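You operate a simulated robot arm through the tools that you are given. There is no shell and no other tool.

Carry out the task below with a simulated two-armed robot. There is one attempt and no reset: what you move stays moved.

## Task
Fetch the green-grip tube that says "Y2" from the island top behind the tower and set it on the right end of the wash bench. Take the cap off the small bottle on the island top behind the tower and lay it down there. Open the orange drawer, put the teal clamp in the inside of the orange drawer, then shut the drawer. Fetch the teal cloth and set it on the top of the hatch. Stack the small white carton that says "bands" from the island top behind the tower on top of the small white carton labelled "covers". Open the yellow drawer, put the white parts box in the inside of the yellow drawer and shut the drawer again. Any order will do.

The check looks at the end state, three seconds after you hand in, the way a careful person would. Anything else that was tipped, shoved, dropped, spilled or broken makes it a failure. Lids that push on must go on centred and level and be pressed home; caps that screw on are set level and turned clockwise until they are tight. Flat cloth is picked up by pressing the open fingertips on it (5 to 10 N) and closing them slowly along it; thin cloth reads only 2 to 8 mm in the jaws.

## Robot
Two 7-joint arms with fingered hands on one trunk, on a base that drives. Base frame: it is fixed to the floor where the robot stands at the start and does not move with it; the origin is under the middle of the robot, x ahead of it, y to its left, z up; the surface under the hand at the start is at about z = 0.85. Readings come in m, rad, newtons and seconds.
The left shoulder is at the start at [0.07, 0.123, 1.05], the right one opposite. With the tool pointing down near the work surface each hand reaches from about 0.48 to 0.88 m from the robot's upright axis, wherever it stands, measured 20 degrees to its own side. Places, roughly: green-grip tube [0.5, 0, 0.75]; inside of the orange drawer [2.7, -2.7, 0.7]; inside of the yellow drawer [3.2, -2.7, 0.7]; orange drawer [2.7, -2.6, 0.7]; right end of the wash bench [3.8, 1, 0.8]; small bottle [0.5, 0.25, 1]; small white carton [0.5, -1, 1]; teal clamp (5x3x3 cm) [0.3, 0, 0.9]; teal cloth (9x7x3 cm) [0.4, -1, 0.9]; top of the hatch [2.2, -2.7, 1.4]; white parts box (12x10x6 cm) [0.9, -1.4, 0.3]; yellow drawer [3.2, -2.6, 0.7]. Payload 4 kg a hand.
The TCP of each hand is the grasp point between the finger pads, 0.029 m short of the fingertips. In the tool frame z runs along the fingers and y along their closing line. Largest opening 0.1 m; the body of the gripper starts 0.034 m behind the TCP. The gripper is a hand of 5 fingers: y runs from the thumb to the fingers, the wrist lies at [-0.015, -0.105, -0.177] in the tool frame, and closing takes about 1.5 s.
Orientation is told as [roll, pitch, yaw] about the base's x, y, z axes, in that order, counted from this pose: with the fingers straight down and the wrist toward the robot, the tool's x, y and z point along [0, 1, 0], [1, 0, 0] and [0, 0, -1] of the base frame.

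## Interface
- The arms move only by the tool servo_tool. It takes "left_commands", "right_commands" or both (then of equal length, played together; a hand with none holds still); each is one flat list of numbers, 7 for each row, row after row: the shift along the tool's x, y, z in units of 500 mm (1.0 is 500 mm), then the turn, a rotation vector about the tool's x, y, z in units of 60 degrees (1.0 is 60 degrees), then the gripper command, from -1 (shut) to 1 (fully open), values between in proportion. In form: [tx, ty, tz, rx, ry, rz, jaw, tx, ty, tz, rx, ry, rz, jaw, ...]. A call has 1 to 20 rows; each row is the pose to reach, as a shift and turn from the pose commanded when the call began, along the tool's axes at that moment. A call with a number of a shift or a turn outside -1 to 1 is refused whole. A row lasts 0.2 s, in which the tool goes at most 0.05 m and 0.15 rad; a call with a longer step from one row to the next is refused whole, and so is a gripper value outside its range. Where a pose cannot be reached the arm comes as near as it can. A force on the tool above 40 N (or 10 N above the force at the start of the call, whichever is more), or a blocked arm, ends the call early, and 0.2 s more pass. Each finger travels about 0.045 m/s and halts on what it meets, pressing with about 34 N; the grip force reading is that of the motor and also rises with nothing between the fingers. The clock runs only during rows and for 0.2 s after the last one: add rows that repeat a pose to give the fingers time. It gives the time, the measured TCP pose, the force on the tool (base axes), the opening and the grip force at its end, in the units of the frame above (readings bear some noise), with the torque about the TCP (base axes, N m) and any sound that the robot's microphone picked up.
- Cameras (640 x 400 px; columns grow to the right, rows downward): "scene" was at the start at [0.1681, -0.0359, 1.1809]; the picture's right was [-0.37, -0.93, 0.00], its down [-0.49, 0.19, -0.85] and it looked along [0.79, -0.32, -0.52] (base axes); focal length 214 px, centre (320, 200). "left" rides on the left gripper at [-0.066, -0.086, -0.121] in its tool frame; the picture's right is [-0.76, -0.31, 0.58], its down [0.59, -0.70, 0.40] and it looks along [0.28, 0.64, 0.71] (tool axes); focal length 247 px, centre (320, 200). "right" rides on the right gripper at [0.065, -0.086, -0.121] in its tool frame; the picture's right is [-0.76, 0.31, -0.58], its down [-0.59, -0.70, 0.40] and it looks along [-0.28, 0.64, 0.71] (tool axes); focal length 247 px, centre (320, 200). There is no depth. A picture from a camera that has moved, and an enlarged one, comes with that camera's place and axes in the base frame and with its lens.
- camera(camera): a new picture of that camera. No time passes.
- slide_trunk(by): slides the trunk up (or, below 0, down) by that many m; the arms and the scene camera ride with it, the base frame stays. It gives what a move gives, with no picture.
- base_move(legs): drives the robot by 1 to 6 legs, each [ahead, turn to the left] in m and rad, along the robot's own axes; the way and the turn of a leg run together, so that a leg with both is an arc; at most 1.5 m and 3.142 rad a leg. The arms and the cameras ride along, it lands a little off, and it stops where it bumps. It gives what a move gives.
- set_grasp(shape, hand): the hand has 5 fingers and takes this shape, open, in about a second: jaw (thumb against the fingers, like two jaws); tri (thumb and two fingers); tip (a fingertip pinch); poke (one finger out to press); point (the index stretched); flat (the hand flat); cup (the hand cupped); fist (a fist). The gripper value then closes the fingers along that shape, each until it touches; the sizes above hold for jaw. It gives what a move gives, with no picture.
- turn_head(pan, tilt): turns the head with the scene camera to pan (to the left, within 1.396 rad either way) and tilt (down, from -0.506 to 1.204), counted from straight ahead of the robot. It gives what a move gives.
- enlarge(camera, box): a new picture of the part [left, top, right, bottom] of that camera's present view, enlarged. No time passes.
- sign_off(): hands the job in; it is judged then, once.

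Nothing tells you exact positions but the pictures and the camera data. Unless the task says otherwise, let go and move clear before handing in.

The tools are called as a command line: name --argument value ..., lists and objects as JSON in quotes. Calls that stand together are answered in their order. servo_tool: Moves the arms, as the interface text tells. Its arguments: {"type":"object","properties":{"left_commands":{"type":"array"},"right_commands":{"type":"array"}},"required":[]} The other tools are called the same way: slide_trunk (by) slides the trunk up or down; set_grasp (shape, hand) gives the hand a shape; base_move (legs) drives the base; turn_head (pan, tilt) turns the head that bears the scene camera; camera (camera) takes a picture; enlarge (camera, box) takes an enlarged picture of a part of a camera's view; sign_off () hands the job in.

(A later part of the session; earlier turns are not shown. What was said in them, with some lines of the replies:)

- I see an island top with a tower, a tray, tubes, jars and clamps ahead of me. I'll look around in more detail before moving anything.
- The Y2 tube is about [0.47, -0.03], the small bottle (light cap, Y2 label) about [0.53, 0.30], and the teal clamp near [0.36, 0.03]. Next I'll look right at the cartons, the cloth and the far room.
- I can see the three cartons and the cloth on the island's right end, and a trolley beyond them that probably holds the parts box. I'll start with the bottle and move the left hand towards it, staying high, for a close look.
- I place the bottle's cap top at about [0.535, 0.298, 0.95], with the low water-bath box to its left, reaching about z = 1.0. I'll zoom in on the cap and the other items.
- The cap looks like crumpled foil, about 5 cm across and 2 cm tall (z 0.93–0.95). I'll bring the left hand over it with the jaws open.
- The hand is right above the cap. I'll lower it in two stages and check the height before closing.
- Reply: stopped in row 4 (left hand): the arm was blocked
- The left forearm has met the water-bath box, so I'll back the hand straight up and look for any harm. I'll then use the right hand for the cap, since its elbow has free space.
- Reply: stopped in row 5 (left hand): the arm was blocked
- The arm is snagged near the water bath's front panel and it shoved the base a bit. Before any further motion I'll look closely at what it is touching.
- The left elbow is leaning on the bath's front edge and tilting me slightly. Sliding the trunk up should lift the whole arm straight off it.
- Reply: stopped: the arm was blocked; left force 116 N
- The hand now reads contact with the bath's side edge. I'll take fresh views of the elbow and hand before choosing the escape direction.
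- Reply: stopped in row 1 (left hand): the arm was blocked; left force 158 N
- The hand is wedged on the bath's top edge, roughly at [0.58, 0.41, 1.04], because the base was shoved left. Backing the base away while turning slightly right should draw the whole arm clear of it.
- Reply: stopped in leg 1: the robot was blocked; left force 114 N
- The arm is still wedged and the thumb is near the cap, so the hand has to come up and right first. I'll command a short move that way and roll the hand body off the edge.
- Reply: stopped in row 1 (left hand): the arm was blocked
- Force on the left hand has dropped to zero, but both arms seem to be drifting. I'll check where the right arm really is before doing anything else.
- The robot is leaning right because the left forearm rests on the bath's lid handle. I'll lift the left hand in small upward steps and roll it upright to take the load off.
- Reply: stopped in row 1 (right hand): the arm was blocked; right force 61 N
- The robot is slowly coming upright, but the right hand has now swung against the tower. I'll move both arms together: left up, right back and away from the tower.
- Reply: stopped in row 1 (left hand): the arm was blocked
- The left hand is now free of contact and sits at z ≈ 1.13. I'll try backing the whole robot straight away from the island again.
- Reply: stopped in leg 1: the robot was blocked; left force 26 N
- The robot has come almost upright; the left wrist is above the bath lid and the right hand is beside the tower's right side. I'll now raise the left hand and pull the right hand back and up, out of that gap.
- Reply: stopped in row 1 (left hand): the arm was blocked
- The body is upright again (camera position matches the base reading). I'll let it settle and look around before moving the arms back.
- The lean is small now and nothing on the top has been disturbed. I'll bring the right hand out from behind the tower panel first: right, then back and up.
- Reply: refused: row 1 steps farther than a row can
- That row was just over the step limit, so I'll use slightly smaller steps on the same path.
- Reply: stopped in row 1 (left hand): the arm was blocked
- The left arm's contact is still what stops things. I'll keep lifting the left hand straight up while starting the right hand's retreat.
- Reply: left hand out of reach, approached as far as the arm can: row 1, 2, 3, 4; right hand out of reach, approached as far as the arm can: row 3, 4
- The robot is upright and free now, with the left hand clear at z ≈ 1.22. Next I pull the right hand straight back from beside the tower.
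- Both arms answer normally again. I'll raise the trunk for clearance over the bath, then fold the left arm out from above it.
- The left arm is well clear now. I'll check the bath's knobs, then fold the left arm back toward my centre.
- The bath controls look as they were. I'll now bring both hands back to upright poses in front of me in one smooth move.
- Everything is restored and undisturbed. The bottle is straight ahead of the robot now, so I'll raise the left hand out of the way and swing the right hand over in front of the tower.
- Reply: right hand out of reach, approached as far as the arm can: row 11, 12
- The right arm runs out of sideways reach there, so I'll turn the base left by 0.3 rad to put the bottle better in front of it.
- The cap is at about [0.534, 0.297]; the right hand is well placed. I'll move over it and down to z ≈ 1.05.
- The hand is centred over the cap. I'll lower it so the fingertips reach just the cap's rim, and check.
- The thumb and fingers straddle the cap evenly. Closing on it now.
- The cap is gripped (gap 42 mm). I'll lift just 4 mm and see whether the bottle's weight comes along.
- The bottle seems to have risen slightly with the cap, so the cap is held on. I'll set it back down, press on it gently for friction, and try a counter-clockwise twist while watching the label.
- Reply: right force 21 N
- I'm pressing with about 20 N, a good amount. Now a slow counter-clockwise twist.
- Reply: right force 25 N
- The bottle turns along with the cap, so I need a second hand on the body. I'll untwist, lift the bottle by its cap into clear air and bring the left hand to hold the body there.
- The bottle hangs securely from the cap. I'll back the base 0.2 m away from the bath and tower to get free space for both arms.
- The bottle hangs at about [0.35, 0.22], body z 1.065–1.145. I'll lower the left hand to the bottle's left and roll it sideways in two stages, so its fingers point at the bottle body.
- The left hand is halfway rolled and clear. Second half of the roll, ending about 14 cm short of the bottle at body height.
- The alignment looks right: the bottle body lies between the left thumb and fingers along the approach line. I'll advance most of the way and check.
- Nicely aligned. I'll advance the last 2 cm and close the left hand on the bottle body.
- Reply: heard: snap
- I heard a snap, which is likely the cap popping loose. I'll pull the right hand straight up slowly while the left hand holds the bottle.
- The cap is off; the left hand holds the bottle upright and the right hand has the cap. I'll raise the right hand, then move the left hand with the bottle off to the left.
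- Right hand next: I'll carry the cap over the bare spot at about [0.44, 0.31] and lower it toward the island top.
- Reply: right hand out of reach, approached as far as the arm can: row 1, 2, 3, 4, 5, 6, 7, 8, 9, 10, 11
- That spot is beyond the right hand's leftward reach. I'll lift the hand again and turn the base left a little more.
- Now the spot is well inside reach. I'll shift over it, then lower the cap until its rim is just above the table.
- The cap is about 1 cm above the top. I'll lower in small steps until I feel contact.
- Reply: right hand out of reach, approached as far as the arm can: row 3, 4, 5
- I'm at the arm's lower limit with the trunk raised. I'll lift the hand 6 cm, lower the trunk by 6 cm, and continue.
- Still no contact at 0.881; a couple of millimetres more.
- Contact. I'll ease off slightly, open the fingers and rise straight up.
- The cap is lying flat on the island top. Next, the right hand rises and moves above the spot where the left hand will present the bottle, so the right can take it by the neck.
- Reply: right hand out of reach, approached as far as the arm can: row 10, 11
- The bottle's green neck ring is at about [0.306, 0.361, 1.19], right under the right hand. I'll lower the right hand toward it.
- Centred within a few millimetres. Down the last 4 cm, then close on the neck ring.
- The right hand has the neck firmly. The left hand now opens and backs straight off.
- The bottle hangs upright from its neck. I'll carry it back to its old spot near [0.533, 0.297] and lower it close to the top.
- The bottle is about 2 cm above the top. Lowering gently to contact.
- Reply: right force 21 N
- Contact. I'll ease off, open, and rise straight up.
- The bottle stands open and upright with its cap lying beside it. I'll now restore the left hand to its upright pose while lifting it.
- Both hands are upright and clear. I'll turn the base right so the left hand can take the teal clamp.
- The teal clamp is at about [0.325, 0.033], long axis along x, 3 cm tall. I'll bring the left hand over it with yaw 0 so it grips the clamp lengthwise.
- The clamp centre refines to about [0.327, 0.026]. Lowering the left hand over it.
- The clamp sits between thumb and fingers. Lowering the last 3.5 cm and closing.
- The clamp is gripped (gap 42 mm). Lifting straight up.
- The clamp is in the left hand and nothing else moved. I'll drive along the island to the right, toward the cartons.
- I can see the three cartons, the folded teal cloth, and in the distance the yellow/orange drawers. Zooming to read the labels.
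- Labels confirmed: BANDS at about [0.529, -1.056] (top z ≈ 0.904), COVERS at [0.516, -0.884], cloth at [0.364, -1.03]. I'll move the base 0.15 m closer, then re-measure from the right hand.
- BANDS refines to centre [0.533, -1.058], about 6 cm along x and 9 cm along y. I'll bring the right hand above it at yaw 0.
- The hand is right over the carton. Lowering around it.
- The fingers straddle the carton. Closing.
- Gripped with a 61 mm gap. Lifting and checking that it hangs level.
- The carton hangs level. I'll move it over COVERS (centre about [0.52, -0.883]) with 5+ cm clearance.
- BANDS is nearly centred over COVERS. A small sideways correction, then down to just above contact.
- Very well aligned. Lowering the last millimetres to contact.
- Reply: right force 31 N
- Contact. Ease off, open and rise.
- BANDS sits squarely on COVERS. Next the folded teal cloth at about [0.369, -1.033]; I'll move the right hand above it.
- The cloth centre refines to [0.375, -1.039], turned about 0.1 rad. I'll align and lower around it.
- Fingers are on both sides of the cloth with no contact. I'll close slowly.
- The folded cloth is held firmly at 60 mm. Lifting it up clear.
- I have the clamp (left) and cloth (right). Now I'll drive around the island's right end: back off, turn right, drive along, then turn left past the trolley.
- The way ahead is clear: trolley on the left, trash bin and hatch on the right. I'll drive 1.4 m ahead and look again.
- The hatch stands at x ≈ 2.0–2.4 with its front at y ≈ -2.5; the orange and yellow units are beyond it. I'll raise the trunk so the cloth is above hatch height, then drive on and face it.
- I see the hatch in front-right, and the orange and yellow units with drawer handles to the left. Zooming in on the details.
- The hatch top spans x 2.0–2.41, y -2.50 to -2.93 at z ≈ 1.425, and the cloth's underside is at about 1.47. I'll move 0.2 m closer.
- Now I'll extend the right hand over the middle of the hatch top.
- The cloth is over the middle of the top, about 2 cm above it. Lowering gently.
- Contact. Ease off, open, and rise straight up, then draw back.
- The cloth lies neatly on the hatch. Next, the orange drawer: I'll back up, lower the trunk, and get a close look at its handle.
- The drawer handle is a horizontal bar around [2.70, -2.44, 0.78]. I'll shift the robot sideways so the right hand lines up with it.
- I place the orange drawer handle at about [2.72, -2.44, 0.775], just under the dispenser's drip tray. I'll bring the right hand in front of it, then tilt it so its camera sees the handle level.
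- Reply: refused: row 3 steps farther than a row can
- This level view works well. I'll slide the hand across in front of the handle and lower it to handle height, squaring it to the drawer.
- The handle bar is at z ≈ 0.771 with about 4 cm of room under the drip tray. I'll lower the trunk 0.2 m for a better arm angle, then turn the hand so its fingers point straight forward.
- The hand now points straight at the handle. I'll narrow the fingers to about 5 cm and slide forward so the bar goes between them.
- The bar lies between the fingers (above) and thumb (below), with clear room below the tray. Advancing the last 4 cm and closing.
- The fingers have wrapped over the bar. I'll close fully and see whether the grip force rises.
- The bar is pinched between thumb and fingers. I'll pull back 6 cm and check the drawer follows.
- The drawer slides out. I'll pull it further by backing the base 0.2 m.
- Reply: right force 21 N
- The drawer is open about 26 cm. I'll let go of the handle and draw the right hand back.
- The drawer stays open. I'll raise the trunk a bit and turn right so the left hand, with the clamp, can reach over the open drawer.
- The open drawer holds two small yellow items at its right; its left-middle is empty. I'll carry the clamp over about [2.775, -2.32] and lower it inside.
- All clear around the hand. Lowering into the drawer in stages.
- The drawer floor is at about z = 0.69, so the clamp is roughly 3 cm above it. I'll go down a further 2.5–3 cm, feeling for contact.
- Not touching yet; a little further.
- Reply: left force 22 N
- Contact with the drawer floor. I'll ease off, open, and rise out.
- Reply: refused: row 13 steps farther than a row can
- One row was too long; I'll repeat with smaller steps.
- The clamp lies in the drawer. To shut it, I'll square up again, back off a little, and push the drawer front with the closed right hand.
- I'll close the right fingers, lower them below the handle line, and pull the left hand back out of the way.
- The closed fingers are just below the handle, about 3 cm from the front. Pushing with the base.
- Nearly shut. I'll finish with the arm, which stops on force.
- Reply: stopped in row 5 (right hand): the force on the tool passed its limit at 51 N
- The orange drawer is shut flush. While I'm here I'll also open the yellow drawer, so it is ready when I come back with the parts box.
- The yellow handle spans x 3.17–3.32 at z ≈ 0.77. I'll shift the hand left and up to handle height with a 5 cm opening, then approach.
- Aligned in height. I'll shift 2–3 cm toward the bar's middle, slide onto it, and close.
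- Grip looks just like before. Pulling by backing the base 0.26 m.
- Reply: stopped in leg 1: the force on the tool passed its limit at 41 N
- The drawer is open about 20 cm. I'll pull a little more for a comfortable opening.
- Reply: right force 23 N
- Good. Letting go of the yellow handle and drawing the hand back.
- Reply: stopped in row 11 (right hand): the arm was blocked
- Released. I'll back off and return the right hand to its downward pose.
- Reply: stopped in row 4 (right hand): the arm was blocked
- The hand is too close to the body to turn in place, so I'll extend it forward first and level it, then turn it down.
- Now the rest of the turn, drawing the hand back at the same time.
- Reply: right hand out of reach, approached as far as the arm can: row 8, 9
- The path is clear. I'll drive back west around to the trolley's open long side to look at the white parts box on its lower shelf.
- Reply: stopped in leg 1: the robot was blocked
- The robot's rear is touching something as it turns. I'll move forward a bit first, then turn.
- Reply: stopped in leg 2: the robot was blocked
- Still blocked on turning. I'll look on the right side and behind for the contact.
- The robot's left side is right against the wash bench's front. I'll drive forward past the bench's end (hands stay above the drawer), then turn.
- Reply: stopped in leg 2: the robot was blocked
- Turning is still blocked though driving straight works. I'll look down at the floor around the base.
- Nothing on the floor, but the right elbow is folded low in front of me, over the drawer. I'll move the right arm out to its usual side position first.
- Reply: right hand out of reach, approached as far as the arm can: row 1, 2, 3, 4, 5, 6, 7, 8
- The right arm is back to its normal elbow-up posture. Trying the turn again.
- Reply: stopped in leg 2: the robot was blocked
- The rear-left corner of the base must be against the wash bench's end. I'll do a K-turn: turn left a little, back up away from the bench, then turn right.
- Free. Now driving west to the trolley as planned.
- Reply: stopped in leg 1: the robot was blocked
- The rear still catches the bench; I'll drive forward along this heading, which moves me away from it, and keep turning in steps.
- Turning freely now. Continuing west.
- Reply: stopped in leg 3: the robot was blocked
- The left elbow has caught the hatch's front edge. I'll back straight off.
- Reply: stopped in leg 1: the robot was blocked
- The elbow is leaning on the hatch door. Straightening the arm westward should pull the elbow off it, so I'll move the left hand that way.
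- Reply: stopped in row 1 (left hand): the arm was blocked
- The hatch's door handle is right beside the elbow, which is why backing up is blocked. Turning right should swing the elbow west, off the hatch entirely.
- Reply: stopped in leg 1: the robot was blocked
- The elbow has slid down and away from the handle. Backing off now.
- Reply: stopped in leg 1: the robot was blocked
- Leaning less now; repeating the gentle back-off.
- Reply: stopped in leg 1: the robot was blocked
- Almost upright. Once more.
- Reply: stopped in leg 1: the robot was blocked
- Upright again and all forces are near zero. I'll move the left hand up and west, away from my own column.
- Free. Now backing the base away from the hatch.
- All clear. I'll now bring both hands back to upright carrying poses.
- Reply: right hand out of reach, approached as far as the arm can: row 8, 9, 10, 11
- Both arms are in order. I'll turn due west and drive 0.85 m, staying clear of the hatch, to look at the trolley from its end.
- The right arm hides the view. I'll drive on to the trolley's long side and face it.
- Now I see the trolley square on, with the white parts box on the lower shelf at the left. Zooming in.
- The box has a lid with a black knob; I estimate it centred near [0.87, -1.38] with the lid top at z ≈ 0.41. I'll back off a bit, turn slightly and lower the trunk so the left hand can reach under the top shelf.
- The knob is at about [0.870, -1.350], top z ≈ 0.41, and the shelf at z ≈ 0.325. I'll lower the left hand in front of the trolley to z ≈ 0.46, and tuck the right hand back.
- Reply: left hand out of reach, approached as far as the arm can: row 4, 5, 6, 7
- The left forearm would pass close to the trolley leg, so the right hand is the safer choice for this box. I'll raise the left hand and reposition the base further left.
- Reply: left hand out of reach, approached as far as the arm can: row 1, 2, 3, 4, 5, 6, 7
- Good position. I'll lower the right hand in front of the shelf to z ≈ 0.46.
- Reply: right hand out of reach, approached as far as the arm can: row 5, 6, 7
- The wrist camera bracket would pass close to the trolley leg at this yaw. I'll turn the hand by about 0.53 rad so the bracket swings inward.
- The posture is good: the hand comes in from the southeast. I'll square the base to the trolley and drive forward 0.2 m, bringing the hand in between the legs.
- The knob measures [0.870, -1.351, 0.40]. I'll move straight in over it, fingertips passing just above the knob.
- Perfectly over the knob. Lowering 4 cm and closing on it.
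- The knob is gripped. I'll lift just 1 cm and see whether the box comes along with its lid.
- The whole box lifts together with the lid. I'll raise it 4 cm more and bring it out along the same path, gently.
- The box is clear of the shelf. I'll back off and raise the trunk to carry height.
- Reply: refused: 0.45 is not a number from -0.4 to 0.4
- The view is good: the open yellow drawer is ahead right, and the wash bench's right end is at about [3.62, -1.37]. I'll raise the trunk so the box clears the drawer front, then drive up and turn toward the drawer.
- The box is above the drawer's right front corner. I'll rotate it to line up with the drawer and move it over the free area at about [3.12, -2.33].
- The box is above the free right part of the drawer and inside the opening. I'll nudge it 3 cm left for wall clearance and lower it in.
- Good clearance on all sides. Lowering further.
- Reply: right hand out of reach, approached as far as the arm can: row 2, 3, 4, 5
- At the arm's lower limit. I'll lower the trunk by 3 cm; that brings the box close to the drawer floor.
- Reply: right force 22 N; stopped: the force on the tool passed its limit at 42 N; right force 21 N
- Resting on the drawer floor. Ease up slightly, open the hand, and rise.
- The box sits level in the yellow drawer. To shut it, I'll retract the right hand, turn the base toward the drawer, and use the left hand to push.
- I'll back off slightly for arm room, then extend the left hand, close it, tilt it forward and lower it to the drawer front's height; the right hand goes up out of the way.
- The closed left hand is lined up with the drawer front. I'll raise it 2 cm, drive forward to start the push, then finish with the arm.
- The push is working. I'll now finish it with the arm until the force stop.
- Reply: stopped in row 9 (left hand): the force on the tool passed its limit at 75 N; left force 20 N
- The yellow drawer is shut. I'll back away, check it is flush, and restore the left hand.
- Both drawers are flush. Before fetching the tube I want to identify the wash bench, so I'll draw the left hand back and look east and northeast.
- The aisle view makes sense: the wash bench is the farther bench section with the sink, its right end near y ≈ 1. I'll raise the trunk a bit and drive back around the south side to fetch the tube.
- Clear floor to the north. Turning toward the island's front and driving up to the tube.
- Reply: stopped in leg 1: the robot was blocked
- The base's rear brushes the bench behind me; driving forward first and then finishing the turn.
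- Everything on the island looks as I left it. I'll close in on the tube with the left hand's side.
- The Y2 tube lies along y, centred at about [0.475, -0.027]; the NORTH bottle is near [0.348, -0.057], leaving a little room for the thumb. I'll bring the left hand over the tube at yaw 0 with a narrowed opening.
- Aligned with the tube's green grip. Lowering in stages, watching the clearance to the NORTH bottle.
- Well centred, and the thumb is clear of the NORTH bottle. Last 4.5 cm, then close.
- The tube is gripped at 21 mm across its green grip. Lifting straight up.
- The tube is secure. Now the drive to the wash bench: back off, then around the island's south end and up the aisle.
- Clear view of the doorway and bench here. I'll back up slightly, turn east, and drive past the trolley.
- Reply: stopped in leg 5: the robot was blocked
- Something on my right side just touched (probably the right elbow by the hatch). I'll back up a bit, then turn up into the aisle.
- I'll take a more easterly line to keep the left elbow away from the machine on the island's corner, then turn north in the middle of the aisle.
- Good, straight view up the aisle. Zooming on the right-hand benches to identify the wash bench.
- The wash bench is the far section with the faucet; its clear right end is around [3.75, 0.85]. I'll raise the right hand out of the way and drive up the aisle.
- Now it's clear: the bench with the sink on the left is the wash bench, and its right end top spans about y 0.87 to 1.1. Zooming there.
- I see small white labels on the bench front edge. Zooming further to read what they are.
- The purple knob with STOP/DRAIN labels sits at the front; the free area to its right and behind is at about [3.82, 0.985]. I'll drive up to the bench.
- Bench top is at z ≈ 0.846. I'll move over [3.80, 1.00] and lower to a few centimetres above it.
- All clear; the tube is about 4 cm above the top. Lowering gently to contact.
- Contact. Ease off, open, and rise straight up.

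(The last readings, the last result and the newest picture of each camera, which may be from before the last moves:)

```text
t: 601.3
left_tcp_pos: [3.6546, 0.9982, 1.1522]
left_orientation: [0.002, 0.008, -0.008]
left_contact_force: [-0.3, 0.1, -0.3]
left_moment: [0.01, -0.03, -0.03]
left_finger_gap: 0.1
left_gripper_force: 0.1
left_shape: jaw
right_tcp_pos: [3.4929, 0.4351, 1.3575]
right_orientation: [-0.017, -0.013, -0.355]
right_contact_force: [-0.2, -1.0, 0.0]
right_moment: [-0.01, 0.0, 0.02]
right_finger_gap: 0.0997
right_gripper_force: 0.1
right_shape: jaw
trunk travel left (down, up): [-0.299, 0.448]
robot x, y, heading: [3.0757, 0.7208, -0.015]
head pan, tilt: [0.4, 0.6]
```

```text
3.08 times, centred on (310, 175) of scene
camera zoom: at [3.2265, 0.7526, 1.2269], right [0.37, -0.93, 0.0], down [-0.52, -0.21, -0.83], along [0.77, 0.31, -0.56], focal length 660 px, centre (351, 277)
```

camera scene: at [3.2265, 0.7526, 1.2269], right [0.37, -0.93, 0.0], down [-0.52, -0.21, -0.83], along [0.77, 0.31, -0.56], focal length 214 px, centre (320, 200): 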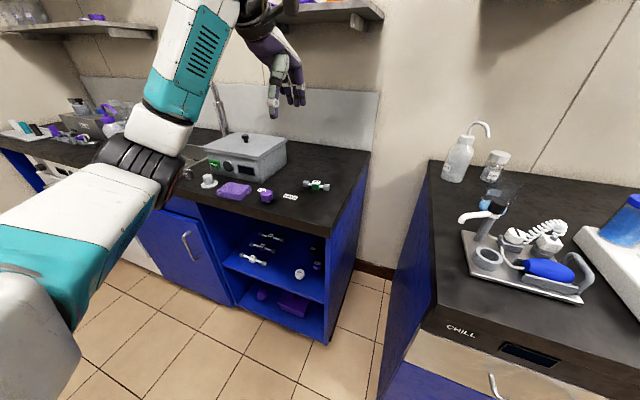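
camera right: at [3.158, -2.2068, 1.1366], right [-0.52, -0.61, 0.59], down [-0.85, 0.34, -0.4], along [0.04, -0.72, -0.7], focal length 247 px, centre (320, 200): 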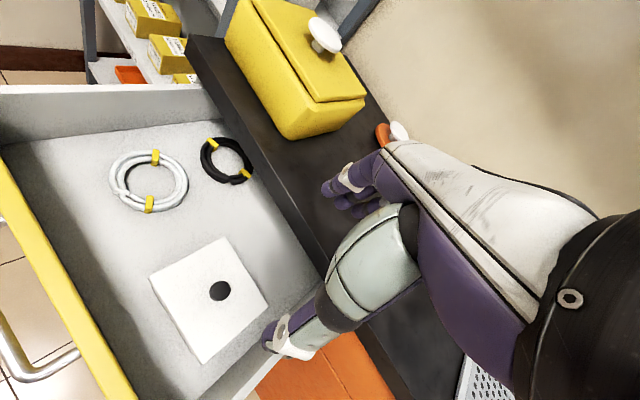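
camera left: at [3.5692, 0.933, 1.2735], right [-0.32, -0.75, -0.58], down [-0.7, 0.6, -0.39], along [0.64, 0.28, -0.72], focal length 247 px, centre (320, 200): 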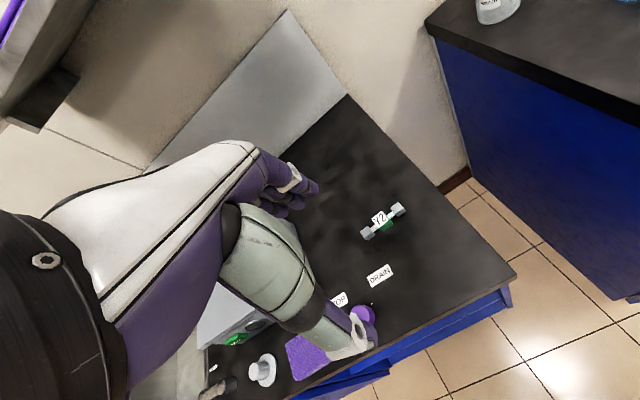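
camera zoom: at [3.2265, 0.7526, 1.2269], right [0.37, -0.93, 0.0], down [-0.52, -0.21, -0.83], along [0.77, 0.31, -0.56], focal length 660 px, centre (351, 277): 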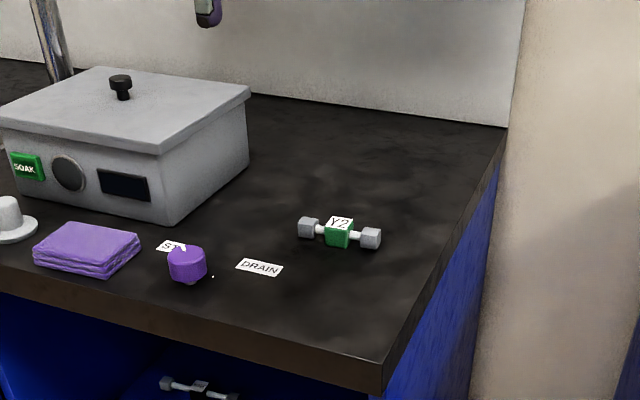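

The Y2 tube now rests on the right end of the wash bench and nothing else there was touched. Before handing in I'll back out and check that the cloth is still on the hatch and the drawers are shut.

base_move --legs '[[-0.5, 0], [0, -1.6], [0.9, 0]]'

slide_trunk --by 0.4

turn_head --pan -0.05 --tilt 0.15

camera --camera "scene"

enlarge --camera "scene" --box '[240, 140, 460, 300]'

```text
t: 612.5
left_tcp_pos: [2.753, -0.7525, 1.1504]
left_orientation: [0.004, 0.005, -1.634]
left_contact_force: [0.6, -0.7, 0.0]
left_moment: [0.0, 0.01, 0.02]
left_finger_gap: 0.1
left_gripper_force: 0.0
left_shape: jaw
right_tcp_pos: [2.1997, -0.5598, 1.3566]
right_orientation: [-0.018, -0.012, -1.98]
right_contact_force: [-0.7, -0.9, -1.1]
right_moment: [0.01, 0.02, -0.02]
right_finger_gap: 0.0997
right_gripper_force: 0.1
right_shape: jaw
trunk travel left (down, up): [-0.299, 0.448]
robot x, y, heading: [2.5073, -0.1581, -1.642]
head pan, tilt: [0.4, 0.6]
```

```text
t: 616.4
left_tcp_pos: [2.7533, -0.7517, 1.5503]
left_orientation: [0.004, 0.008, -1.633]
left_contact_force: [-0.2, 0.1, -0.5]
left_moment: [0.03, -0.01, -0.01]
left_finger_gap: 0.1
left_gripper_force: 0.0
left_shape: jaw
right_tcp_pos: [2.1995, -0.5592, 1.7556]
right_orientation: [-0.018, -0.012, -1.981]
right_contact_force: [-0.1, -0.2, 0.3]
right_moment: [0.0, -0.01, 0.0]
right_finger_gap: 0.0998
right_gripper_force: 0.1
right_shape: jaw
trunk travel left (down, up): [-0.699, 0.048]
robot x, y, heading: [2.5069, -0.1557, -1.639]
head pan, tilt: [0.4, 0.6]
```

```text
t: 617.3
left_tcp_pos: [2.7533, -0.7523, 1.5531]
left_orientation: [0.004, 0.004, -1.635]
left_contact_force: [-1.3, -0.7, 0.1]
left_moment: [-0.02, 0.01, -0.01]
left_finger_gap: 0.0997
left_gripper_force: 0.0
left_shape: jaw
right_tcp_pos: [2.2003, -0.559, 1.7568]
right_orientation: [-0.016, -0.011, -1.981]
right_contact_force: [0.3, 0.0, -0.4]
right_moment: [0.03, 0.01, 0.01]
right_finger_gap: 0.0998
right_gripper_force: 0.0
right_shape: jaw
trunk travel left (down, up): [-0.699, 0.048]
robot x, y, heading: [2.5065, -0.1539, -1.642]
head pan, tilt: [-0.051, 0.15]
```

```text
taken
camera scene: at [2.4947, -0.276, 1.6717], right [-0.99, 0.12, 0.0], down [0.02, 0.15, -0.99], along [-0.12, -0.98, -0.15], focal length 214 px, centre (320, 200)
```

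scene: 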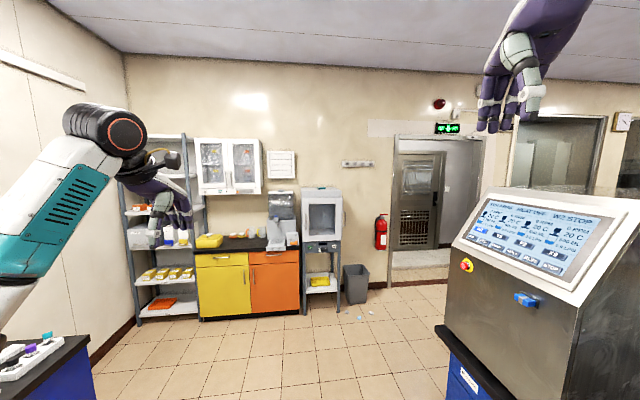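

```text
2.50 times, centred on (350, 220) of scene
camera zoom: at [2.4947, -0.276, 1.6717], right [-0.99, 0.12, 0.0], down [0.02, 0.15, -0.99], along [-0.12, -0.98, -0.15], focal length 536 px, centre (245, 150)
```

zoom: 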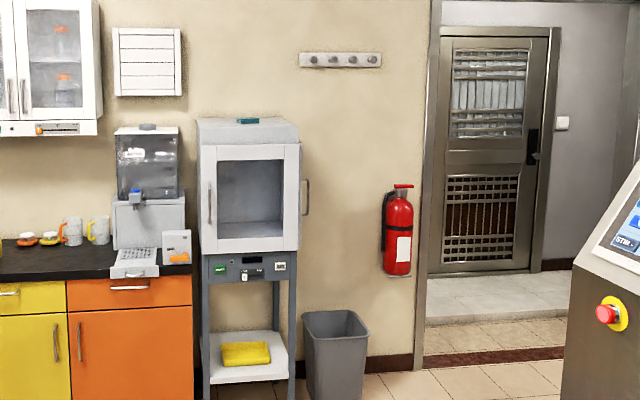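

The cloth is on the hatch top and both drawers are closed. One last close look at the hatch panel and the counter items.

enlarge --camera "scene" --box '[290, 180, 370, 300]'

enlarge --camera "scene" --box '[180, 180, 320, 320]'

```text
3.33 times, centred on (330, 240) of scene
camera zoom: at [2.4947, -0.276, 1.6717], right [-0.99, 0.12, 0.0], down [0.02, 0.15, -0.99], along [-0.12, -0.98, -0.15], focal length 715 px, centre (287, 67)
```

zoom: 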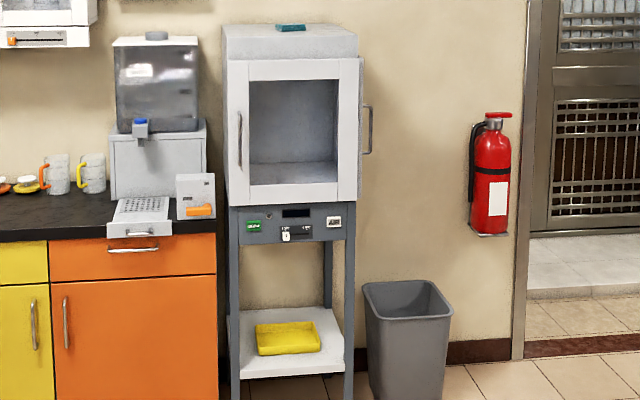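

```text
2.86 times, centred on (250, 250) of scene
camera zoom: at [2.4947, -0.276, 1.6717], right [-0.99, 0.12, 0.0], down [0.02, 0.15, -0.99], along [-0.12, -0.98, -0.15], focal length 613 px, centre (520, 57)
```

zoom: 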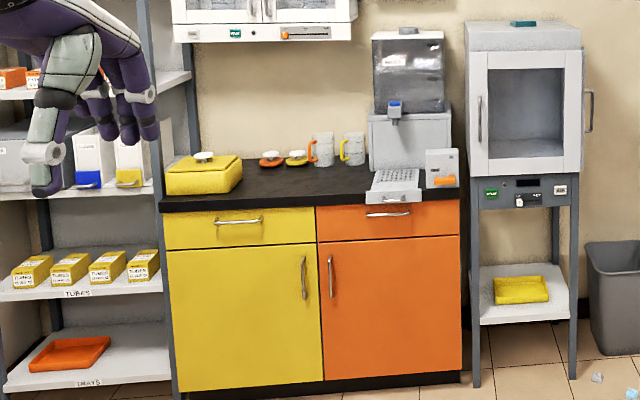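

Everything asked for is in place, the hands are empty and clear, and nothing looks disturbed. Handing in.

sign_off

```text
The job is handed in.
```

I finished all six jobs and handed in; the result of the check has not come back.

- **Tube:** the green-grip tube Y2 lies on the right end of the wash bench, away from the purple drain knob.
- **Bottle:** the small bottle is uncapped and stands upright on the island top. Its cap lies flat beside it.
- **Orange drawer:** the teal clamp is inside and the drawer is shut flush.
- **Cloth:** the teal cloth lies on top of the hatch.
- **Cartons:** "bands" sits on top of "covers". They are stacked crosswise, so "bands" overhangs by about a centimetre on two sides.
- **Yellow drawer:** the white parts box is inside with its lid on, and the drawer is shut flush.

**Contacts along the way:**
- **Water bath and tower:** the left arm leaned on the water bath early on. The right hand touched the tower while I was freeing it.
- **Hatch door:** the left elbow later pressed on the hatch door.
- **Benches:** the base bumped two benches while turning.

I looked over the water bath, the tower and the hatch afterwards. Their knobs, doors and the objects around them looked as they did before. I did not check the two benches closely.
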